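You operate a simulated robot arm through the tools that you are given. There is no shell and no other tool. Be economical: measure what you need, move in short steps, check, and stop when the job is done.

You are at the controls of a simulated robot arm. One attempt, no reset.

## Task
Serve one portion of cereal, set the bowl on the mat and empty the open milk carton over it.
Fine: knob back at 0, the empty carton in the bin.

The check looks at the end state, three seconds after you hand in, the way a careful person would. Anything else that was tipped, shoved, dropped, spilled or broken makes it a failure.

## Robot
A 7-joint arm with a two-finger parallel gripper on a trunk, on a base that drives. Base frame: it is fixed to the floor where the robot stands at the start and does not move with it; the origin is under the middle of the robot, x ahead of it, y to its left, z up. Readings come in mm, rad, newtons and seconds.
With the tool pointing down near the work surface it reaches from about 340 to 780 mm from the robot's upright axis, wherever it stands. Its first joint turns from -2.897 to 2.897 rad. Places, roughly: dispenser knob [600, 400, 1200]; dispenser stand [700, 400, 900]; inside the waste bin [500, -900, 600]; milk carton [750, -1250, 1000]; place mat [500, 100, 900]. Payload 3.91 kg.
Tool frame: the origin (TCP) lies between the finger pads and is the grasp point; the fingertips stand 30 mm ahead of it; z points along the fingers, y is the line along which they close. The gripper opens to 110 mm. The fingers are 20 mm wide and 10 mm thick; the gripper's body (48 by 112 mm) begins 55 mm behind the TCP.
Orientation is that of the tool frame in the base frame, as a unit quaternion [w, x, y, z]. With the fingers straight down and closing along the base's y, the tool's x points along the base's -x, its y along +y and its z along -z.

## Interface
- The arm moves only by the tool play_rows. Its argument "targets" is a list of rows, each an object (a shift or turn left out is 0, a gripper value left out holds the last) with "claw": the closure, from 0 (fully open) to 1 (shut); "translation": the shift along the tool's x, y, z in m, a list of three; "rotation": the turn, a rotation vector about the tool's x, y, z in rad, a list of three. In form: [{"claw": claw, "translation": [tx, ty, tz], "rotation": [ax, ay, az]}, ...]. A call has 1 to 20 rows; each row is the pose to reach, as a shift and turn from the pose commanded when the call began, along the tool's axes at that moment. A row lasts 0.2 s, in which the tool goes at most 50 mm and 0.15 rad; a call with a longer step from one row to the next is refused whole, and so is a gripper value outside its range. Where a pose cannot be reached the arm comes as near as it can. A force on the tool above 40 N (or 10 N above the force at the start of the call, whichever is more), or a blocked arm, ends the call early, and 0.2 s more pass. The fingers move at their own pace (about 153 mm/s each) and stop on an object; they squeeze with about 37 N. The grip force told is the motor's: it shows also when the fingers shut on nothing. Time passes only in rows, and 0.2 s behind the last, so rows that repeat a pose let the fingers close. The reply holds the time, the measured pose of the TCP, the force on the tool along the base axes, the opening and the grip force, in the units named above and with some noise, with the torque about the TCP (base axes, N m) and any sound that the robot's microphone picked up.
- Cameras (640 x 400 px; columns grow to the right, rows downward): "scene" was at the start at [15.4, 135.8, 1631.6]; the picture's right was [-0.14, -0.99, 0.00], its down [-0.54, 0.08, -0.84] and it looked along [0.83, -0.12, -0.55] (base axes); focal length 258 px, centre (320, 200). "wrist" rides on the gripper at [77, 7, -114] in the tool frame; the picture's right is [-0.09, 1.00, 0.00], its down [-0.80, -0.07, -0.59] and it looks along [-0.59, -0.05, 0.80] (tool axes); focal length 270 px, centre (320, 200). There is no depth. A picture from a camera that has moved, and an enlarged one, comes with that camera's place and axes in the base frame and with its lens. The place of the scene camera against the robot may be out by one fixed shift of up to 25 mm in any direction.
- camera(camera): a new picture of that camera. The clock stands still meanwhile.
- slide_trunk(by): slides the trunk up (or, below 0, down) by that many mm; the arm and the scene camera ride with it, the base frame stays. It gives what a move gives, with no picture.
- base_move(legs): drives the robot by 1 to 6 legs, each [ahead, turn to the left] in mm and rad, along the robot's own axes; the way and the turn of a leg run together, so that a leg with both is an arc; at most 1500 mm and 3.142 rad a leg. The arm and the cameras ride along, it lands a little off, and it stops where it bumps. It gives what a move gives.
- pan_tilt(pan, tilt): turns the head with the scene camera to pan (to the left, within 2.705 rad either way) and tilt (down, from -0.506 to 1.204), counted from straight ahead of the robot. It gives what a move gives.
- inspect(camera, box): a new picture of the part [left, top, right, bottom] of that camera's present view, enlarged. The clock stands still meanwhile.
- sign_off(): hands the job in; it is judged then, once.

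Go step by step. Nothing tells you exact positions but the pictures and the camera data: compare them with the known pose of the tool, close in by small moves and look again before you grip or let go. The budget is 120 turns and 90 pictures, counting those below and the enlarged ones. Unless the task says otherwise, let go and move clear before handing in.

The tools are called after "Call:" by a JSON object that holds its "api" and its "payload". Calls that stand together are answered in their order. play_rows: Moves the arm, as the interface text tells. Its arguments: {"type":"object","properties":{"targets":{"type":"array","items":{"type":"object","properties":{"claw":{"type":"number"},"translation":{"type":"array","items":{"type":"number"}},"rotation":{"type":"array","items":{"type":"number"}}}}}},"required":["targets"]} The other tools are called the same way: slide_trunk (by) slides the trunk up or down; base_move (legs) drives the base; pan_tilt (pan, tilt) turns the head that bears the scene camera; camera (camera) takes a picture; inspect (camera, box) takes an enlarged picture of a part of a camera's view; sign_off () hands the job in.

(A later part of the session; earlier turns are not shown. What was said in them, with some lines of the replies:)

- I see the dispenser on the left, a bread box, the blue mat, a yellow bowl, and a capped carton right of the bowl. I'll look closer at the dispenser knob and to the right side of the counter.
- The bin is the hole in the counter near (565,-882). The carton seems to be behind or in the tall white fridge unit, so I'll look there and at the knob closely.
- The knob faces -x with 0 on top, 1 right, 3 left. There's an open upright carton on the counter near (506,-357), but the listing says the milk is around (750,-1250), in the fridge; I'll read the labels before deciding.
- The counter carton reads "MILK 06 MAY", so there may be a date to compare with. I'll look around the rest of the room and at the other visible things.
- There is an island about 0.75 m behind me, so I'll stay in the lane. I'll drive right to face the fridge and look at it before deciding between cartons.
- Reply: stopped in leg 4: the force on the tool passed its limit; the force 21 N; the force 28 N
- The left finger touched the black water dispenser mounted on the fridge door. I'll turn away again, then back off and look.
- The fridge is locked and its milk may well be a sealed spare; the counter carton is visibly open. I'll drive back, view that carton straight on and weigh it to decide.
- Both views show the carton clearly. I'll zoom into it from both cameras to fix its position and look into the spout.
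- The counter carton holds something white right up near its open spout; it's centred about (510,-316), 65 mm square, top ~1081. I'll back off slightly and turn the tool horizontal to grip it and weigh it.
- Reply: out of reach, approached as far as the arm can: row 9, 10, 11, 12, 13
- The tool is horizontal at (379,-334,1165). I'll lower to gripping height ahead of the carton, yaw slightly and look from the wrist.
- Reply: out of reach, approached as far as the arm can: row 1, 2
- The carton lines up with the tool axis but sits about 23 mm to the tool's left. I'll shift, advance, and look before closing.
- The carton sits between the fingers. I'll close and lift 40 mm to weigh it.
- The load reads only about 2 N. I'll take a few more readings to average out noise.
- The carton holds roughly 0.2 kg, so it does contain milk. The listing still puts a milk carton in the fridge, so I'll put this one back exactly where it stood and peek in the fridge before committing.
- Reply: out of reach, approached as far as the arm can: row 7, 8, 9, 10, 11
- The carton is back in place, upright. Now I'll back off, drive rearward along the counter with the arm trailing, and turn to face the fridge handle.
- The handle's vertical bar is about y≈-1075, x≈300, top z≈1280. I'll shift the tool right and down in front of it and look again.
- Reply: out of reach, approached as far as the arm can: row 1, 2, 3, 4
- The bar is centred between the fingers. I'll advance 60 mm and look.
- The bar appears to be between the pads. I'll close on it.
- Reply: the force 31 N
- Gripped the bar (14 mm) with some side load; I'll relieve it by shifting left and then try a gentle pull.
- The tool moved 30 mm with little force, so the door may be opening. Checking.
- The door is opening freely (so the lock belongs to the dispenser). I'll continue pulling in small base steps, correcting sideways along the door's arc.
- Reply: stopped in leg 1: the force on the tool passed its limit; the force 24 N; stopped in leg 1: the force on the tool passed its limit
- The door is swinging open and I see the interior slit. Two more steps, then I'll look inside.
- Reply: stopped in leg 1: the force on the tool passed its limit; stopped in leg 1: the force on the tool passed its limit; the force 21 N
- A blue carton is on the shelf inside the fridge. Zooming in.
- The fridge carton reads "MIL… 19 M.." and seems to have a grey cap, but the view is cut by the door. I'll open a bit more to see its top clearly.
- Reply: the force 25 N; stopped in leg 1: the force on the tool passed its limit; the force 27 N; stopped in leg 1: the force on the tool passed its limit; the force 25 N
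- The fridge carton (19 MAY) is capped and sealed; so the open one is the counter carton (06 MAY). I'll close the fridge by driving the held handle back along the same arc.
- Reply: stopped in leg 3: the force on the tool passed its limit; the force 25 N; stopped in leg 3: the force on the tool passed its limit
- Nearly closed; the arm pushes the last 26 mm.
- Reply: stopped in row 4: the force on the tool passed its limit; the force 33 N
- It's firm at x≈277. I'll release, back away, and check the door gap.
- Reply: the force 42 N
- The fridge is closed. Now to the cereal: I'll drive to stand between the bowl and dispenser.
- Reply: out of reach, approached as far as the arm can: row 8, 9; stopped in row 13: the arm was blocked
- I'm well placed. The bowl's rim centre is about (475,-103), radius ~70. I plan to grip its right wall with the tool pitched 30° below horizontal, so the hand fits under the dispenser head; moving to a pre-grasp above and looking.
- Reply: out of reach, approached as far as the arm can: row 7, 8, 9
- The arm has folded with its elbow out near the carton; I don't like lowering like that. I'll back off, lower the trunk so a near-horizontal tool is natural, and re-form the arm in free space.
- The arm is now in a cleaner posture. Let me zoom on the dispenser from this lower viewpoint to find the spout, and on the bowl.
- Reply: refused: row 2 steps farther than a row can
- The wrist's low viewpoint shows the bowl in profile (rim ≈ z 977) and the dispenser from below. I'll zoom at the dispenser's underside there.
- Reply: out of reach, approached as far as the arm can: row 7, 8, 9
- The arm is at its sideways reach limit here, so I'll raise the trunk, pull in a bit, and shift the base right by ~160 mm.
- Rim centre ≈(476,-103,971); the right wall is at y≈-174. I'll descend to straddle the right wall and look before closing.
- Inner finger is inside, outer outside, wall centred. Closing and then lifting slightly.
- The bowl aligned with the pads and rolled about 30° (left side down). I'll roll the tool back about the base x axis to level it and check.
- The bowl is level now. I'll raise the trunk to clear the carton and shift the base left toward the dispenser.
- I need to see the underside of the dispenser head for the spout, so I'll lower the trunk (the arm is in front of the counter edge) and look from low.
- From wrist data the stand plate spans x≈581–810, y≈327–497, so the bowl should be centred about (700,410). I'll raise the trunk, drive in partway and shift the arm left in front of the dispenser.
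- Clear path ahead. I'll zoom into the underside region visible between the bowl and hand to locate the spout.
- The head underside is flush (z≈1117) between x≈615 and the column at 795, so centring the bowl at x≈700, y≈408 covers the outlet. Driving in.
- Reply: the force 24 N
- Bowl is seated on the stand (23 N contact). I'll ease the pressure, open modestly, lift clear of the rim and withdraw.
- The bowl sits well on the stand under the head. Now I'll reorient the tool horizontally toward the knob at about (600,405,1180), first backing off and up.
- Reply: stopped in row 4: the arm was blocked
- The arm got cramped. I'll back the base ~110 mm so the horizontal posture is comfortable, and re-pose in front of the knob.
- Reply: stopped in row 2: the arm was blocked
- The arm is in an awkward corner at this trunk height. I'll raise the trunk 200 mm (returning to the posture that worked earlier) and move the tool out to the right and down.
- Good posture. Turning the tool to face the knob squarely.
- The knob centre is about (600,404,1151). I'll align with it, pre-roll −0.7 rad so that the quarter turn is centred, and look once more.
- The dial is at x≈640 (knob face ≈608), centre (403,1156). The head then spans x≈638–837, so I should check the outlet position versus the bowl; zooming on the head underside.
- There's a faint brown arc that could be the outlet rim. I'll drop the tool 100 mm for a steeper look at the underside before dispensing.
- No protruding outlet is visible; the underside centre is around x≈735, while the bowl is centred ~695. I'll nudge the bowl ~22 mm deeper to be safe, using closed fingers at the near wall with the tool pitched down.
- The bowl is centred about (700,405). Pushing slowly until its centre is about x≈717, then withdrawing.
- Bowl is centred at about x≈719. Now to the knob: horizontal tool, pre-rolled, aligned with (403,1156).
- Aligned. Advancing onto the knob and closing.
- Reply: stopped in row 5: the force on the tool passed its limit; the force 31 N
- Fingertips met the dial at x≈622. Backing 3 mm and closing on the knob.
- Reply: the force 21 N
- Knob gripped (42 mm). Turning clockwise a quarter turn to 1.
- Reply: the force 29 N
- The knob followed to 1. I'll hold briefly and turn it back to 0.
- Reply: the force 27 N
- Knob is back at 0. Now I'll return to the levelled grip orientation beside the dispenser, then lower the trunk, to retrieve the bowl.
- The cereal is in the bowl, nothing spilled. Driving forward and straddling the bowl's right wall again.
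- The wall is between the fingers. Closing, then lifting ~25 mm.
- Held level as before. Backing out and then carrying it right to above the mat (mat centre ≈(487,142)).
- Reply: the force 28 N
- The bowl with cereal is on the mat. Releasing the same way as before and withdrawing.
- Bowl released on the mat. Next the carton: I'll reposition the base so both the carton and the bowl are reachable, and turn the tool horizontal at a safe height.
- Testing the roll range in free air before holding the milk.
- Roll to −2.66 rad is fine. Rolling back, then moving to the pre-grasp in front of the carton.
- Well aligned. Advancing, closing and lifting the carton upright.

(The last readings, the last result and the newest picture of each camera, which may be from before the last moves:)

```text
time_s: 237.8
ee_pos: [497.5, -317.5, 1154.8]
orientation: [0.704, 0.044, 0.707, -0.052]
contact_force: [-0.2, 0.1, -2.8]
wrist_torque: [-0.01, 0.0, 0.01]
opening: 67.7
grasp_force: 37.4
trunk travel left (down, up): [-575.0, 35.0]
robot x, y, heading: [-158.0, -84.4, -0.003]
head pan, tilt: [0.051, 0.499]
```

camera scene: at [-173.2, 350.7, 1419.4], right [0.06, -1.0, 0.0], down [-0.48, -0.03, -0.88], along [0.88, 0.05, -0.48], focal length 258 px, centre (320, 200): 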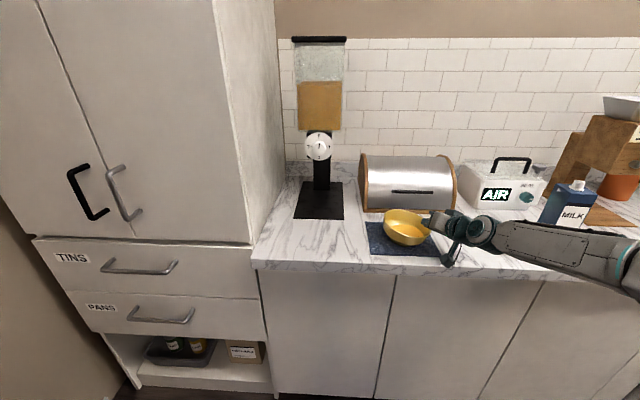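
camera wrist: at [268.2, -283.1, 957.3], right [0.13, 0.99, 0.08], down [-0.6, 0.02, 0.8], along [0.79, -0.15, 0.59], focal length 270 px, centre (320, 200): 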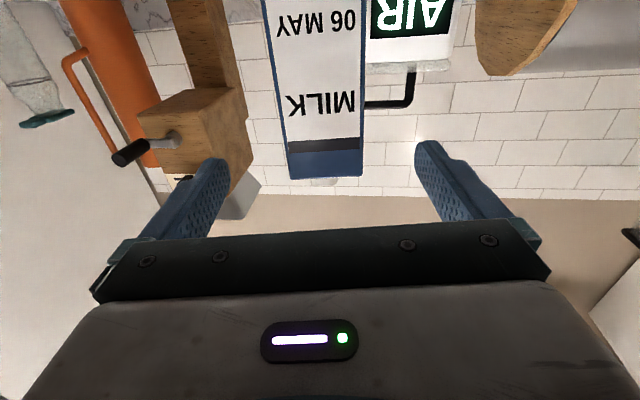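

Carton lifted. Carrying it upright over to just right of the bowl.

Call:
{"api": "play_rows", "payload": {"targets": [{"translation": [0.0, 0.015, -0.003], "rotation": [-0.01, 0, 0]}, {"translation": [0.0, 0.045, -0.008], "rotation": [-0.02, 0, 0]}, {"translation": [0.0, 0.08, -0.014], "rotation": [-0.03, 0, 0]}, {"translation": [0.002, 0.116, -0.02], "rotation": [-0.045, 0, 0]}, {"translation": [0.004, 0.152, -0.026], "rotation": [-0.06, 0, 0]}, {"translation": [0.008, 0.188, -0.032], "rotation": [-0.075, 0, 0]}, {"translation": [0.012, 0.224, -0.038], "rotation": [-0.09, 0, 0]}, {"translation": [0.016, 0.26, -0.044], "rotation": [-0.105, 0, 0]}, {"translation": [0.02, 0.294, -0.05], "rotation": [-0.115, 0, 0]}, {"translation": [0.024, 0.325, -0.055], "rotation": [-0.126, 0, 0]}, {"translation": [0.028, 0.35, -0.058], "rotation": [-0.126, 0, 0]}, {"translation": [0.03, 0.364, -0.061], "rotation": [-0.126, 0, 0]}, {"translation": [0.031, 0.368, -0.061], "rotation": [-0.126, 0, 0]}, {"translation": [0.031, 0.368, -0.061], "rotation": [-0.126, 0, 0]}]}}

Call:
{"api": "camera", "payload": {"camera": "scene"}}

```text
time_s: 240.8
ee_pos: [487.2, 54.2, 1118.6]
orientation: [0.705, -0.002, 0.709, -0.006]
contact_force: [-0.2, 1.3, -2.5]
wrist_torque: [-0.01, 0.01, -0.02]
opening: 67.7
grasp_force: 37.6
trunk travel left (down, up): [-575.0, 35.0]
robot x, y, heading: [-157.3, -82.2, -0.004]
head pan, tilt: [0.051, 0.499]
```

```text
5 pictures are left
camera scene: at [-139.3, 69.0, 1639.0], right [0.05, -1.0, 0.0], down [-0.48, -0.02, -0.88], along [0.88, 0.05, -0.48], focal length 258 px, centre (320, 200)
```

scene: 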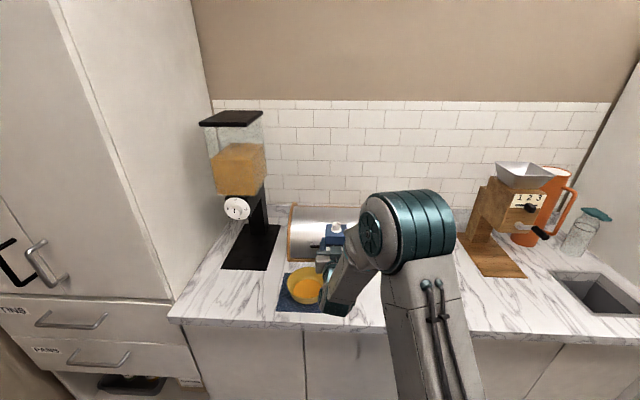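

Bowl sits on the mat just left of the carton. I'll tilt to about 75° first (before it flows) and check alignment.

Call:
{"api": "play_rows", "payload": {"targets": [{"rotation": [0, 0, -0.13]}, {"translation": [0.005, 0, 0], "rotation": [0, 0, -0.26]}, {"translation": [0.01, 0, 0], "rotation": [0, 0, -0.39]}, {"translation": [0.015, 0, 0], "rotation": [0, 0, -0.52]}, {"translation": [0.02, 0, 0], "rotation": [0, 0, -0.65]}, {"translation": [0.025, 0, 0], "rotation": [0, 0, -0.78]}, {"translation": [0.03, 0, 0], "rotation": [0, 0, -0.91]}, {"translation": [0.035, 0, 0], "rotation": [0, 0, -1.04]}, {"translation": [0.04, 0, 0], "rotation": [0, 0, -1.15]}, {"translation": [0.045, 0, 0], "rotation": [0, 0, -1.25]}, {"translation": [0.045, 0, 0], "rotation": [0, 0, -1.25]}]}}

Call:
{"api": "camera", "payload": {"camera": "wrist"}}

```text
time_s: 243.2
ee_pos: [487.5, 54.3, 1073.8]
orientation: [0.568, -0.417, 0.573, -0.419]
contact_force: [0.6, 0.8, -2.8]
wrist_torque: [0.06, 0.01, 0.0]
opening: 67.7
grasp_force: 37.5
trunk travel left (down, up): [-575.0, 35.0]
robot x, y, heading: [-156.3, -84.9, 0.002]
head pan, tilt: [0.051, 0.499]
```

```text
4 pictures are left
camera wrist: at [373.2, -16.8, 1045.4], right [0.0, 0.39, -0.92], down [-0.59, 0.75, 0.31], along [0.81, 0.54, 0.23], focal length 270 px, centre (320, 200)
```

wrist: 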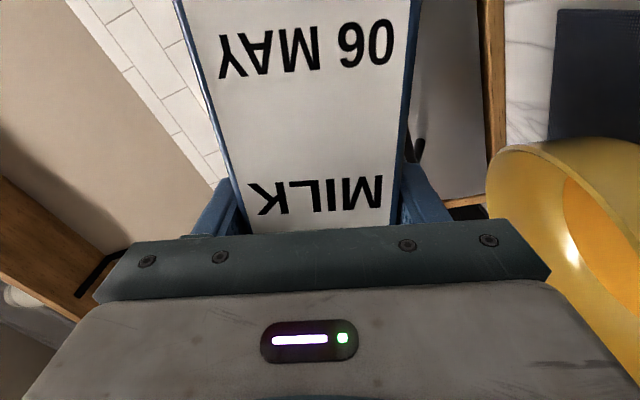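

The bowl centre works out at (474,141). I'll now pour slowly, keeping the spout tip over y≈134, x≈474 while rolling to 2.66 rad.

Call:
{"api": "play_rows", "payload": {"targets": [{"translation": [-0.0038, 0.0012, -0.008]}, {"translation": [-0.0086, 0.0027, -0.015], "rotation": [0, 0, -0.1]}, {"translation": [-0.0114, 0.0036, -0.015], "rotation": [0, 0, -0.2]}, {"translation": [-0.0114, 0.0036, -0.015], "rotation": [0, 0, -0.28]}, {"translation": [-0.0114, 0.0036, -0.015], "rotation": [0, 0, -0.35]}, {"translation": [-0.0114, 0.0036, -0.015], "rotation": [0, 0, -0.42]}, {"translation": [-0.0121, 0.0038, -0.015], "rotation": [0, 0, -0.49]}, {"translation": [-0.013, 0.0041, -0.015], "rotation": [0, 0, -0.56]}, {"translation": [-0.0142, 0.0045, -0.015], "rotation": [0, 0, -0.63]}, {"translation": [-0.0157, 0.005, -0.015], "rotation": [0, 0, -0.7]}, {"translation": [-0.0176, 0.0056, -0.015], "rotation": [0, 0, -0.77]}, {"translation": [-0.02, 0.0063, -0.015], "rotation": [0, 0, -0.85]}, {"translation": [-0.0229, 0.0072, -0.015], "rotation": [0, 0, -0.93]}, {"translation": [-0.0259, 0.0082, -0.015], "rotation": [0, 0, -1.01]}, {"translation": [-0.0296, 0.0093, -0.015], "rotation": [0, 0, -1.09]}, {"translation": [-0.0332, 0.0105, -0.015], "rotation": [0, 0, -1.17]}, {"translation": [-0.0372, 0.0117, -0.015], "rotation": [0, 0, -1.25]}, {"translation": [-0.0414, 0.0131, -0.015], "rotation": [0, 0, -1.33]}, {"translation": [-0.0458, 0.0144, -0.015], "rotation": [0, 0, -1.41]}, {"translation": [-0.0458, 0.0144, -0.015], "rotation": [0, 0, -1.41]}]}}

Call:
{"api": "play_rows", "payload": {"targets": [{}, {}, {}, {}, {}, {}, {}, {}, {}, {}]}}

```text
time_s: 247.4
ee_pos: [473.2, 102.2, 1073.1]
orientation: [-0.161, 0.689, -0.167, 0.687]
contact_force: [-0.2, -0.5, -1.5]
wrist_torque: [0.04, 0.01, 0.02]
opening: 67.4
grasp_force: 36.9
trunk travel left (down, up): [-575.0, 35.0]
robot x, y, heading: [-154.4, -84.6, 0.001]
head pan, tilt: [0.051, 0.499]
```

```text
time_s: 249.6
ee_pos: [472.9, 102.1, 1074.1]
orientation: [-0.162, 0.689, -0.168, 0.687]
contact_force: [0.3, 0.4, -0.9]
wrist_torque: [-0.01, -0.01, 0.05]
opening: 67.9
grasp_force: 37.5
trunk travel left (down, up): [-575.0, 35.0]
robot x, y, heading: [-157.6, -85.9, 0.004]
head pan, tilt: [0.051, 0.499]
```

The load has dropped to ~1 N, so milk is flowing out. Waiting longer to empty fully.

Call:
{"api": "play_rows", "payload": {"targets": [{}, {}, {}, {}, {}, {}, {}, {}, {}, {}, {}, {}]}}

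Call:
{"api": "play_rows", "payload": {"targets": [{}, {}, {}, {}]}}

Call:
{"api": "play_rows", "payload": {"targets": [{}, {}, {}, {}]}}

Call:
{"api": "camera", "payload": {"camera": "wrist"}}

```text
time_s: 252.2
ee_pos: [473.7, 102.8, 1072.9]
orientation: [-0.161, 0.689, -0.167, 0.687]
contact_force: [-0.4, 0.3, -2.3]
wrist_torque: [0.06, 0.05, -0.01]
opening: 67.6
grasp_force: 36.8
trunk travel left (down, up): [-575.0, 35.0]
robot x, y, heading: [-160.3, -83.2, 0.001]
head pan, tilt: [0.051, 0.499]
```

```text
time_s: 253.2
ee_pos: [472.3, 102.8, 1073.9]
orientation: [-0.162, 0.689, -0.167, 0.687]
contact_force: [0.2, -0.2, -1.3]
wrist_torque: [0.01, 0.02, 0.03]
opening: 67.6
grasp_force: 37.3
trunk travel left (down, up): [-575.0, 35.0]
robot x, y, heading: [-159.0, -81.9, -0.001]
head pan, tilt: [0.051, 0.499]
```

```text
time_s: 254.2
ee_pos: [472.9, 103.1, 1073.2]
orientation: [-0.161, 0.689, -0.168, 0.687]
contact_force: [0.3, 0.8, -0.7]
wrist_torque: [0.04, -0.03, -0.03]
opening: 67.9
grasp_force: 36.7
trunk travel left (down, up): [-575.0, 35.0]
robot x, y, heading: [-157.3, -85.8, 0.001]
head pan, tilt: [0.051, 0.499]
```

```text
3 pictures are left
camera wrist: at [359.1, 62.3, 1140.8], right [-0.01, -0.85, -0.53], down [-0.59, 0.43, -0.68], along [0.8, 0.31, -0.51], focal length 270 px, centre (320, 200)
```

wrist: 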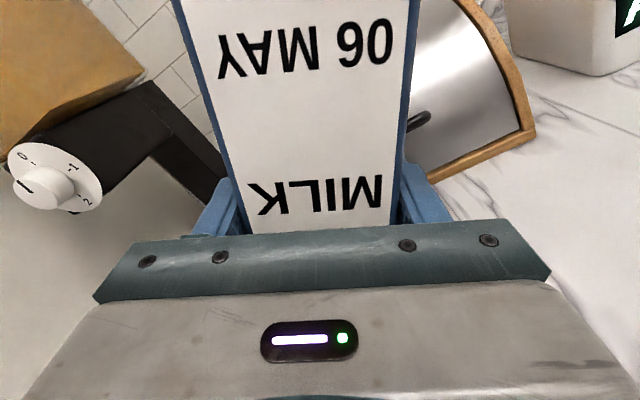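

Load fell from ~2.6 N to ~1.3 N. To drain the rest I'll roll on toward fully inverted, keeping the spout over the bowl.

Call:
{"api": "play_rows", "payload": {"targets": [{"translation": [-0.0023, -0.0044, 0], "rotation": [0, 0, -0.08]}, {"translation": [-0.0046, -0.0088, 0], "rotation": [0, 0, -0.16]}, {"translation": [-0.007, -0.0134, 0], "rotation": [0, 0, -0.24]}, {"translation": [-0.0094, -0.018, 0], "rotation": [0, 0, -0.32]}, {"translation": [-0.0118, -0.0226, 0], "rotation": [0, 0, -0.4]}, {"translation": [-0.0134, -0.0257, 0], "rotation": [0, 0, -0.46]}, {"translation": [-0.0134, -0.0257, 0], "rotation": [0, 0, -0.46]}, {"translation": [-0.0134, -0.0257, 0], "rotation": [0, 0, -0.46]}, {"translation": [-0.0134, -0.0257, 0], "rotation": [0, 0, -0.46]}, {"translation": [-0.0134, -0.0257, 0], "rotation": [0, 0, -0.46]}, {"translation": [-0.0134, -0.0257, 0], "rotation": [0, 0, -0.46]}, {"translation": [-0.0134, -0.0257, 0], "rotation": [0, 0, -0.46]}]}}

Call:
{"api": "play_rows", "payload": {"targets": [{}, {}, {}, {}, {}, {}]}}

Call:
{"api": "play_rows", "payload": {"targets": [{}, {}, {}, {}]}}

Call:
{"api": "play_rows", "payload": {"targets": [{}, {}, {}, {}]}}

```text
time_s: 256.8
ee_pos: [473.4, 130.2, 1073.6]
orientation: [0.001, 0.709, -0.008, 0.705]
contact_force: [-0.2, 0.2, -1.2]
wrist_torque: [-0.03, 0.05, 0.01]
opening: 67.8
grasp_force: 37.1
trunk travel left (down, up): [-575.0, 35.0]
robot x, y, heading: [-163.9, -82.2, 0.0]
head pan, tilt: [0.051, 0.499]
```

```text
time_s: 258.2
ee_pos: [472.8, 130.4, 1073.6]
orientation: [-0.001, 0.709, -0.005, 0.705]
contact_force: [0.2, 0.4, -1.5]
wrist_torque: [0.02, -0.01, 0.03]
opening: 67.7
grasp_force: 37.1
trunk travel left (down, up): [-575.0, 35.0]
robot x, y, heading: [-158.9, -82.8, 0.005]
head pan, tilt: [0.051, 0.499]
```

```text
time_s: 259.2
ee_pos: [472.6, 129.9, 1074.5]
orientation: [-0.001, 0.709, -0.006, 0.705]
contact_force: [-1.3, -0.1, -1.1]
wrist_torque: [0.05, 0.02, 0.0]
opening: 67.8
grasp_force: 37.0
trunk travel left (down, up): [-575.0, 35.0]
robot x, y, heading: [-157.1, -81.9, 0.001]
head pan, tilt: [0.051, 0.499]
```

```text
time_s: 260.2
ee_pos: [472.5, 129.3, 1074.4]
orientation: [-0.001, 0.709, -0.005, 0.705]
contact_force: [0.1, 1.0, -1.3]
wrist_torque: [-0.01, 0.01, 0.0]
opening: 67.7
grasp_force: 37.5
trunk travel left (down, up): [-575.0, 35.0]
robot x, y, heading: [-156.1, -79.2, -0.001]
head pan, tilt: [0.051, 0.499]
```

The carton is inverted and the load is steady at ~1.3 N, so it is empty. I'll roll it back upright over the bowl, then raise it.

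Call:
{"api": "play_rows", "payload": {"targets": [{"translation": [0, 0.0096, 0], "rotation": [0, 0, 0.14]}, {"translation": [0, 0.0188, 0], "rotation": [0, 0, 0.28]}, {"translation": [0, 0.0277, 0], "rotation": [0, 0, 0.42]}, {"translation": [0, 0.036, 0], "rotation": [0, 0, 0.56]}, {"translation": [0, 0.0435, 0], "rotation": [0, 0, 0.7]}, {"translation": [0, 0.05, 0], "rotation": [0, 0, 0.84]}, {"translation": [0, 0.056, 0], "rotation": [0, 0, 0.98]}, {"translation": [0, 0.0605, 0], "rotation": [0, 0, 1.12]}, {"translation": [0, 0.0638, 0], "rotation": [0, 0, 1.26]}, {"translation": [0, 0.0659, 0], "rotation": [0, 0, 1.4]}, {"translation": [0, 0.0666, 0], "rotation": [0, 0, 1.52]}]}}

Call:
{"api": "play_rows", "payload": {"targets": [{"translation": [0, -0.008, 0], "rotation": [0, 0, 0.14]}, {"translation": [0, -0.018, 0], "rotation": [0, 0, 0.28]}, {"translation": [0, -0.03, 0], "rotation": [0, 0, 0.42]}, {"translation": [0, -0.045, 0], "rotation": [0, 0, 0.56]}, {"translation": [0.005, -0.06, 0], "rotation": [0, 0, 0.7]}, {"translation": [0.01, -0.075, 0], "rotation": [0, 0, 0.84]}, {"translation": [0.02, -0.09, 0], "rotation": [0, 0, 0.98]}, {"translation": [0.035, -0.1, 0], "rotation": [0, 0, 1.12]}, {"translation": [0.055, -0.11, 0], "rotation": [0, 0, 1.26]}, {"translation": [0.08, -0.12, 0], "rotation": [0, 0, 1.4]}, {"translation": [0.11, -0.125, 0], "rotation": [0, 0, 1.52]}, {"translation": [0.14, -0.13, 0], "rotation": [0, 0, 1.6]}, {"translation": [0.14, -0.13, 0], "rotation": [0, 0, 1.6]}]}}

```text
time_s: 262.6
ee_pos: [473.2, 64.5, 1073.9]
orientation: [-0.487, 0.509, -0.493, 0.511]
contact_force: [0.5, -0.1, -1.1]
wrist_torque: [0.07, 0.0, -0.02]
opening: 67.7
grasp_force: 36.6
trunk travel left (down, up): [-575.0, 35.0]
robot x, y, heading: [-158.5, -82.6, -0.002]
head pan, tilt: [0.051, 0.499]
```

```text
time_s: 265.4
ee_pos: [474.0, -71.1, 1210.7]
orientation: [0.705, -0.003, 0.709, -0.006]
contact_force: [-0.2, 0.0, -1.5]
wrist_torque: [0.01, -0.03, 0.02]
opening: 67.8
grasp_force: 37.0
trunk travel left (down, up): [-575.0, 35.0]
robot x, y, heading: [-158.0, -82.1, 0.001]
head pan, tilt: [0.051, 0.499]
```

Carton upright, clear of the bowl. Driving backward along the counter toward the bin with the arm trailing, then facing the counter.

Call:
{"api": "base_move", "payload": {"legs": [[-100, 0], [0, 1.571], [-785, 0], [0, -1.571]]}}

Call:
{"api": "pan_tilt", "payload": {"pan": 0.0, "tilt": 0.7}}

Call:
{"api": "camera", "payload": {"camera": "scene"}}

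```text
time_s: 278.1
ee_pos: [370.6, -868.5, 1210.2]
orientation: [0.705, 0.001, 0.709, -0.01]
contact_force: [-0.1, -0.3, -0.8]
wrist_torque: [-0.04, 0.01, 0.0]
opening: 67.9
grasp_force: 36.7
trunk travel left (down, up): [-575.0, 35.0]
robot x, y, heading: [-261.5, -875.5, -0.008]
head pan, tilt: [0.051, 0.499]
```

```text
time_s: 278.8
ee_pos: [371.7, -868.0, 1210.9]
orientation: [0.705, 0.001, 0.709, -0.01]
contact_force: [0.3, 1.0, -0.2]
wrist_torque: [0.0, 0.02, 0.05]
opening: 67.6
grasp_force: 36.8
trunk travel left (down, up): [-575.0, 35.0]
robot x, y, heading: [-257.7, -875.5, -0.006]
head pan, tilt: [0.0, 0.7]
```

```text
2 pictures are left
camera scene: at [-246.9, -729.6, 1621.3], right [0.0, -1.0, 0.0], down [-0.64, 0.0, -0.77], along [0.77, 0.0, -0.64], focal length 258 px, centre (320, 200)
```

scene: 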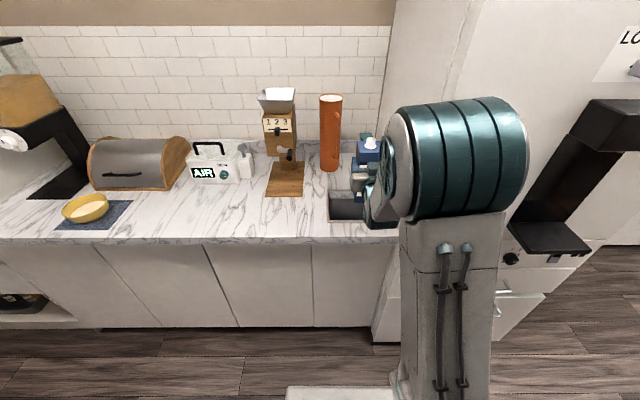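

The bowl looks right on the mat. The bin opening centre is ≈(534,-855); driving forward and positioning the carton above it.

Call:
{"api": "base_move", "payload": {"legs": [[150, 0]]}}

```text
time_s: 280.2
ee_pos: [521.0, -866.8, 1209.7]
orientation: [0.705, -0.001, 0.709, -0.008]
contact_force: [0.5, 0.3, -1.9]
wrist_torque: [-0.01, -0.02, 0.01]
opening: 67.9
grasp_force: 36.6
trunk travel left (down, up): [-575.0, 35.0]
robot x, y, heading: [-108.8, -881.3, -0.007]
head pan, tilt: [0.0, 0.7]
```

Call:
{"api": "play_rows", "payload": {"targets": [{"translation": [0.0, 0.006, 0.005]}, {"translation": [0.0, 0.011, 0.009]}, {"translation": [0.04, 0.011, 0.009]}, {"translation": [0.08, 0.011, 0.009]}, {"translation": [0.12, 0.011, 0.009]}, {"translation": [0.15, 0.011, 0.009]}, {"translation": [0.168, 0.011, 0.009]}, {"translation": [0.168, 0.011, 0.009]}]}}

Call:
{"api": "inspect", "payload": {"camera": "scene", "box": [300, 120, 500, 280]}}

```text
time_s: 282.0
ee_pos: [528.0, -858.5, 1040.8]
orientation: [0.705, -0.001, 0.709, -0.009]
contact_force: [-0.2, 1.2, -1.1]
wrist_torque: [0.01, 0.01, -0.01]
opening: 67.5
grasp_force: 37.2
trunk travel left (down, up): [-575.0, 35.0]
robot x, y, heading: [-114.9, -878.2, -0.002]
head pan, tilt: [0.0, 0.7]
```

```text
2.50 times, centred on (400, 200) of scene
camera zoom: at [-98.8, -730.2, 1621.3], right [0.0, -1.0, 0.0], down [-0.64, 0.0, -0.76], along [0.76, 0.0, -0.64], focal length 644 px, centre (120, 200)
```

zoom: 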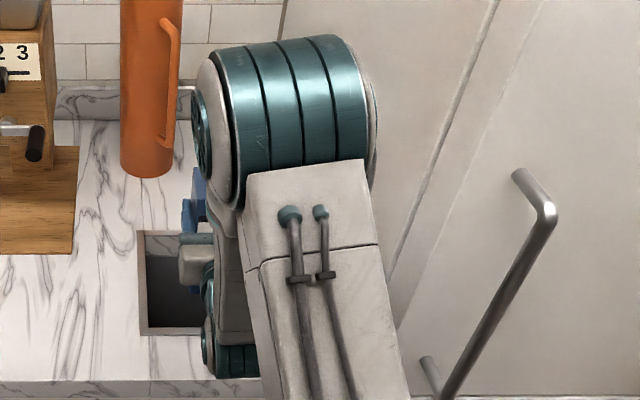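

The carton is over the opening with margin. Lowering slightly more and releasing.

Call:
{"api": "play_rows", "payload": {"targets": [{"translation": [0.008, 0, 0.006]}, {"translation": [0.018, 0, 0.006]}, {"translation": [0.018, 0, 0.006]}, {"translation": [0.018, 0, 0.006], "claw": 0}, {"translation": [0.018, 0, 0.006], "claw": 0}, {"translation": [0.018, 0, 0.006], "claw": 0}, {"translation": [0.018, 0, 0.006], "claw": 0}, {"translation": [-0.02, 0, 0.006]}, {"translation": [-0.06, 0, 0.006]}, {"translation": [-0.1, 0, 0.006]}, {"translation": [-0.14, 0, 0.006]}, {"translation": [-0.17, 0, 0.006]}]}}

Call:
{"api": "base_move", "payload": {"legs": [[-160, 0]]}}

Call:
{"api": "camera", "payload": {"camera": "scene"}}

```text
time_s: 284.6
ee_pos: [535.3, -857.9, 1212.6]
orientation: [0.705, -0.001, 0.709, -0.008]
contact_force: [-1.2, -0.4, 0.8]
wrist_torque: [-0.01, 0.02, 0.01]
opening: 110.1
grasp_force: 0.0
trunk travel left (down, up): [-575.0, 35.0]
robot x, y, heading: [-110.4, -876.6, -0.006]
head pan, tilt: [0.0, 0.7]
```

```text
time_s: 286.0
ee_pos: [376.9, -857.3, 1213.9]
orientation: [0.705, -0.001, 0.709, -0.009]
contact_force: [0.1, -0.4, 0.3]
wrist_torque: [0.0, 0.04, -0.03]
opening: 110.0
grasp_force: 0.1
trunk travel left (down, up): [-575.0, 35.0]
robot x, y, heading: [-269.1, -877.7, -0.005]
head pan, tilt: [0.0, 0.7]
```

```text
0 pictures are left
camera scene: at [-257.3, -729.8, 1621.3], right [0.0, -1.0, 0.0], down [-0.64, 0.0, -0.77], along [0.77, 0.0, -0.64], focal length 258 px, centre (320, 200)
```

scene: 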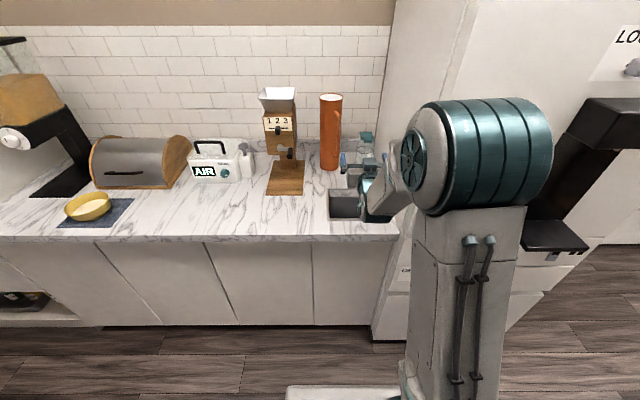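

The carton is no longer in the gripper or on the counter, so it went into the bin. The bowl is on the mat with cereal and milk, the knob is at 0 and the fridge is shut, so I'm handing in.

Call:
{"api": "sign_off", "payload": {}}

```text
The job is handed in.
```

I served one portion of cereal, set the bowl on the mat and emptied the open (06 MAY) milk carton over it. The knob is back at 0, and I dropped the empty carton into the bin; I had no pictures left to look inside it.

I also opened the fridge to check the carton there, found it sealed, left it in place and shut the door. On the way to the fridge, a finger bumped the dispenser on its door.
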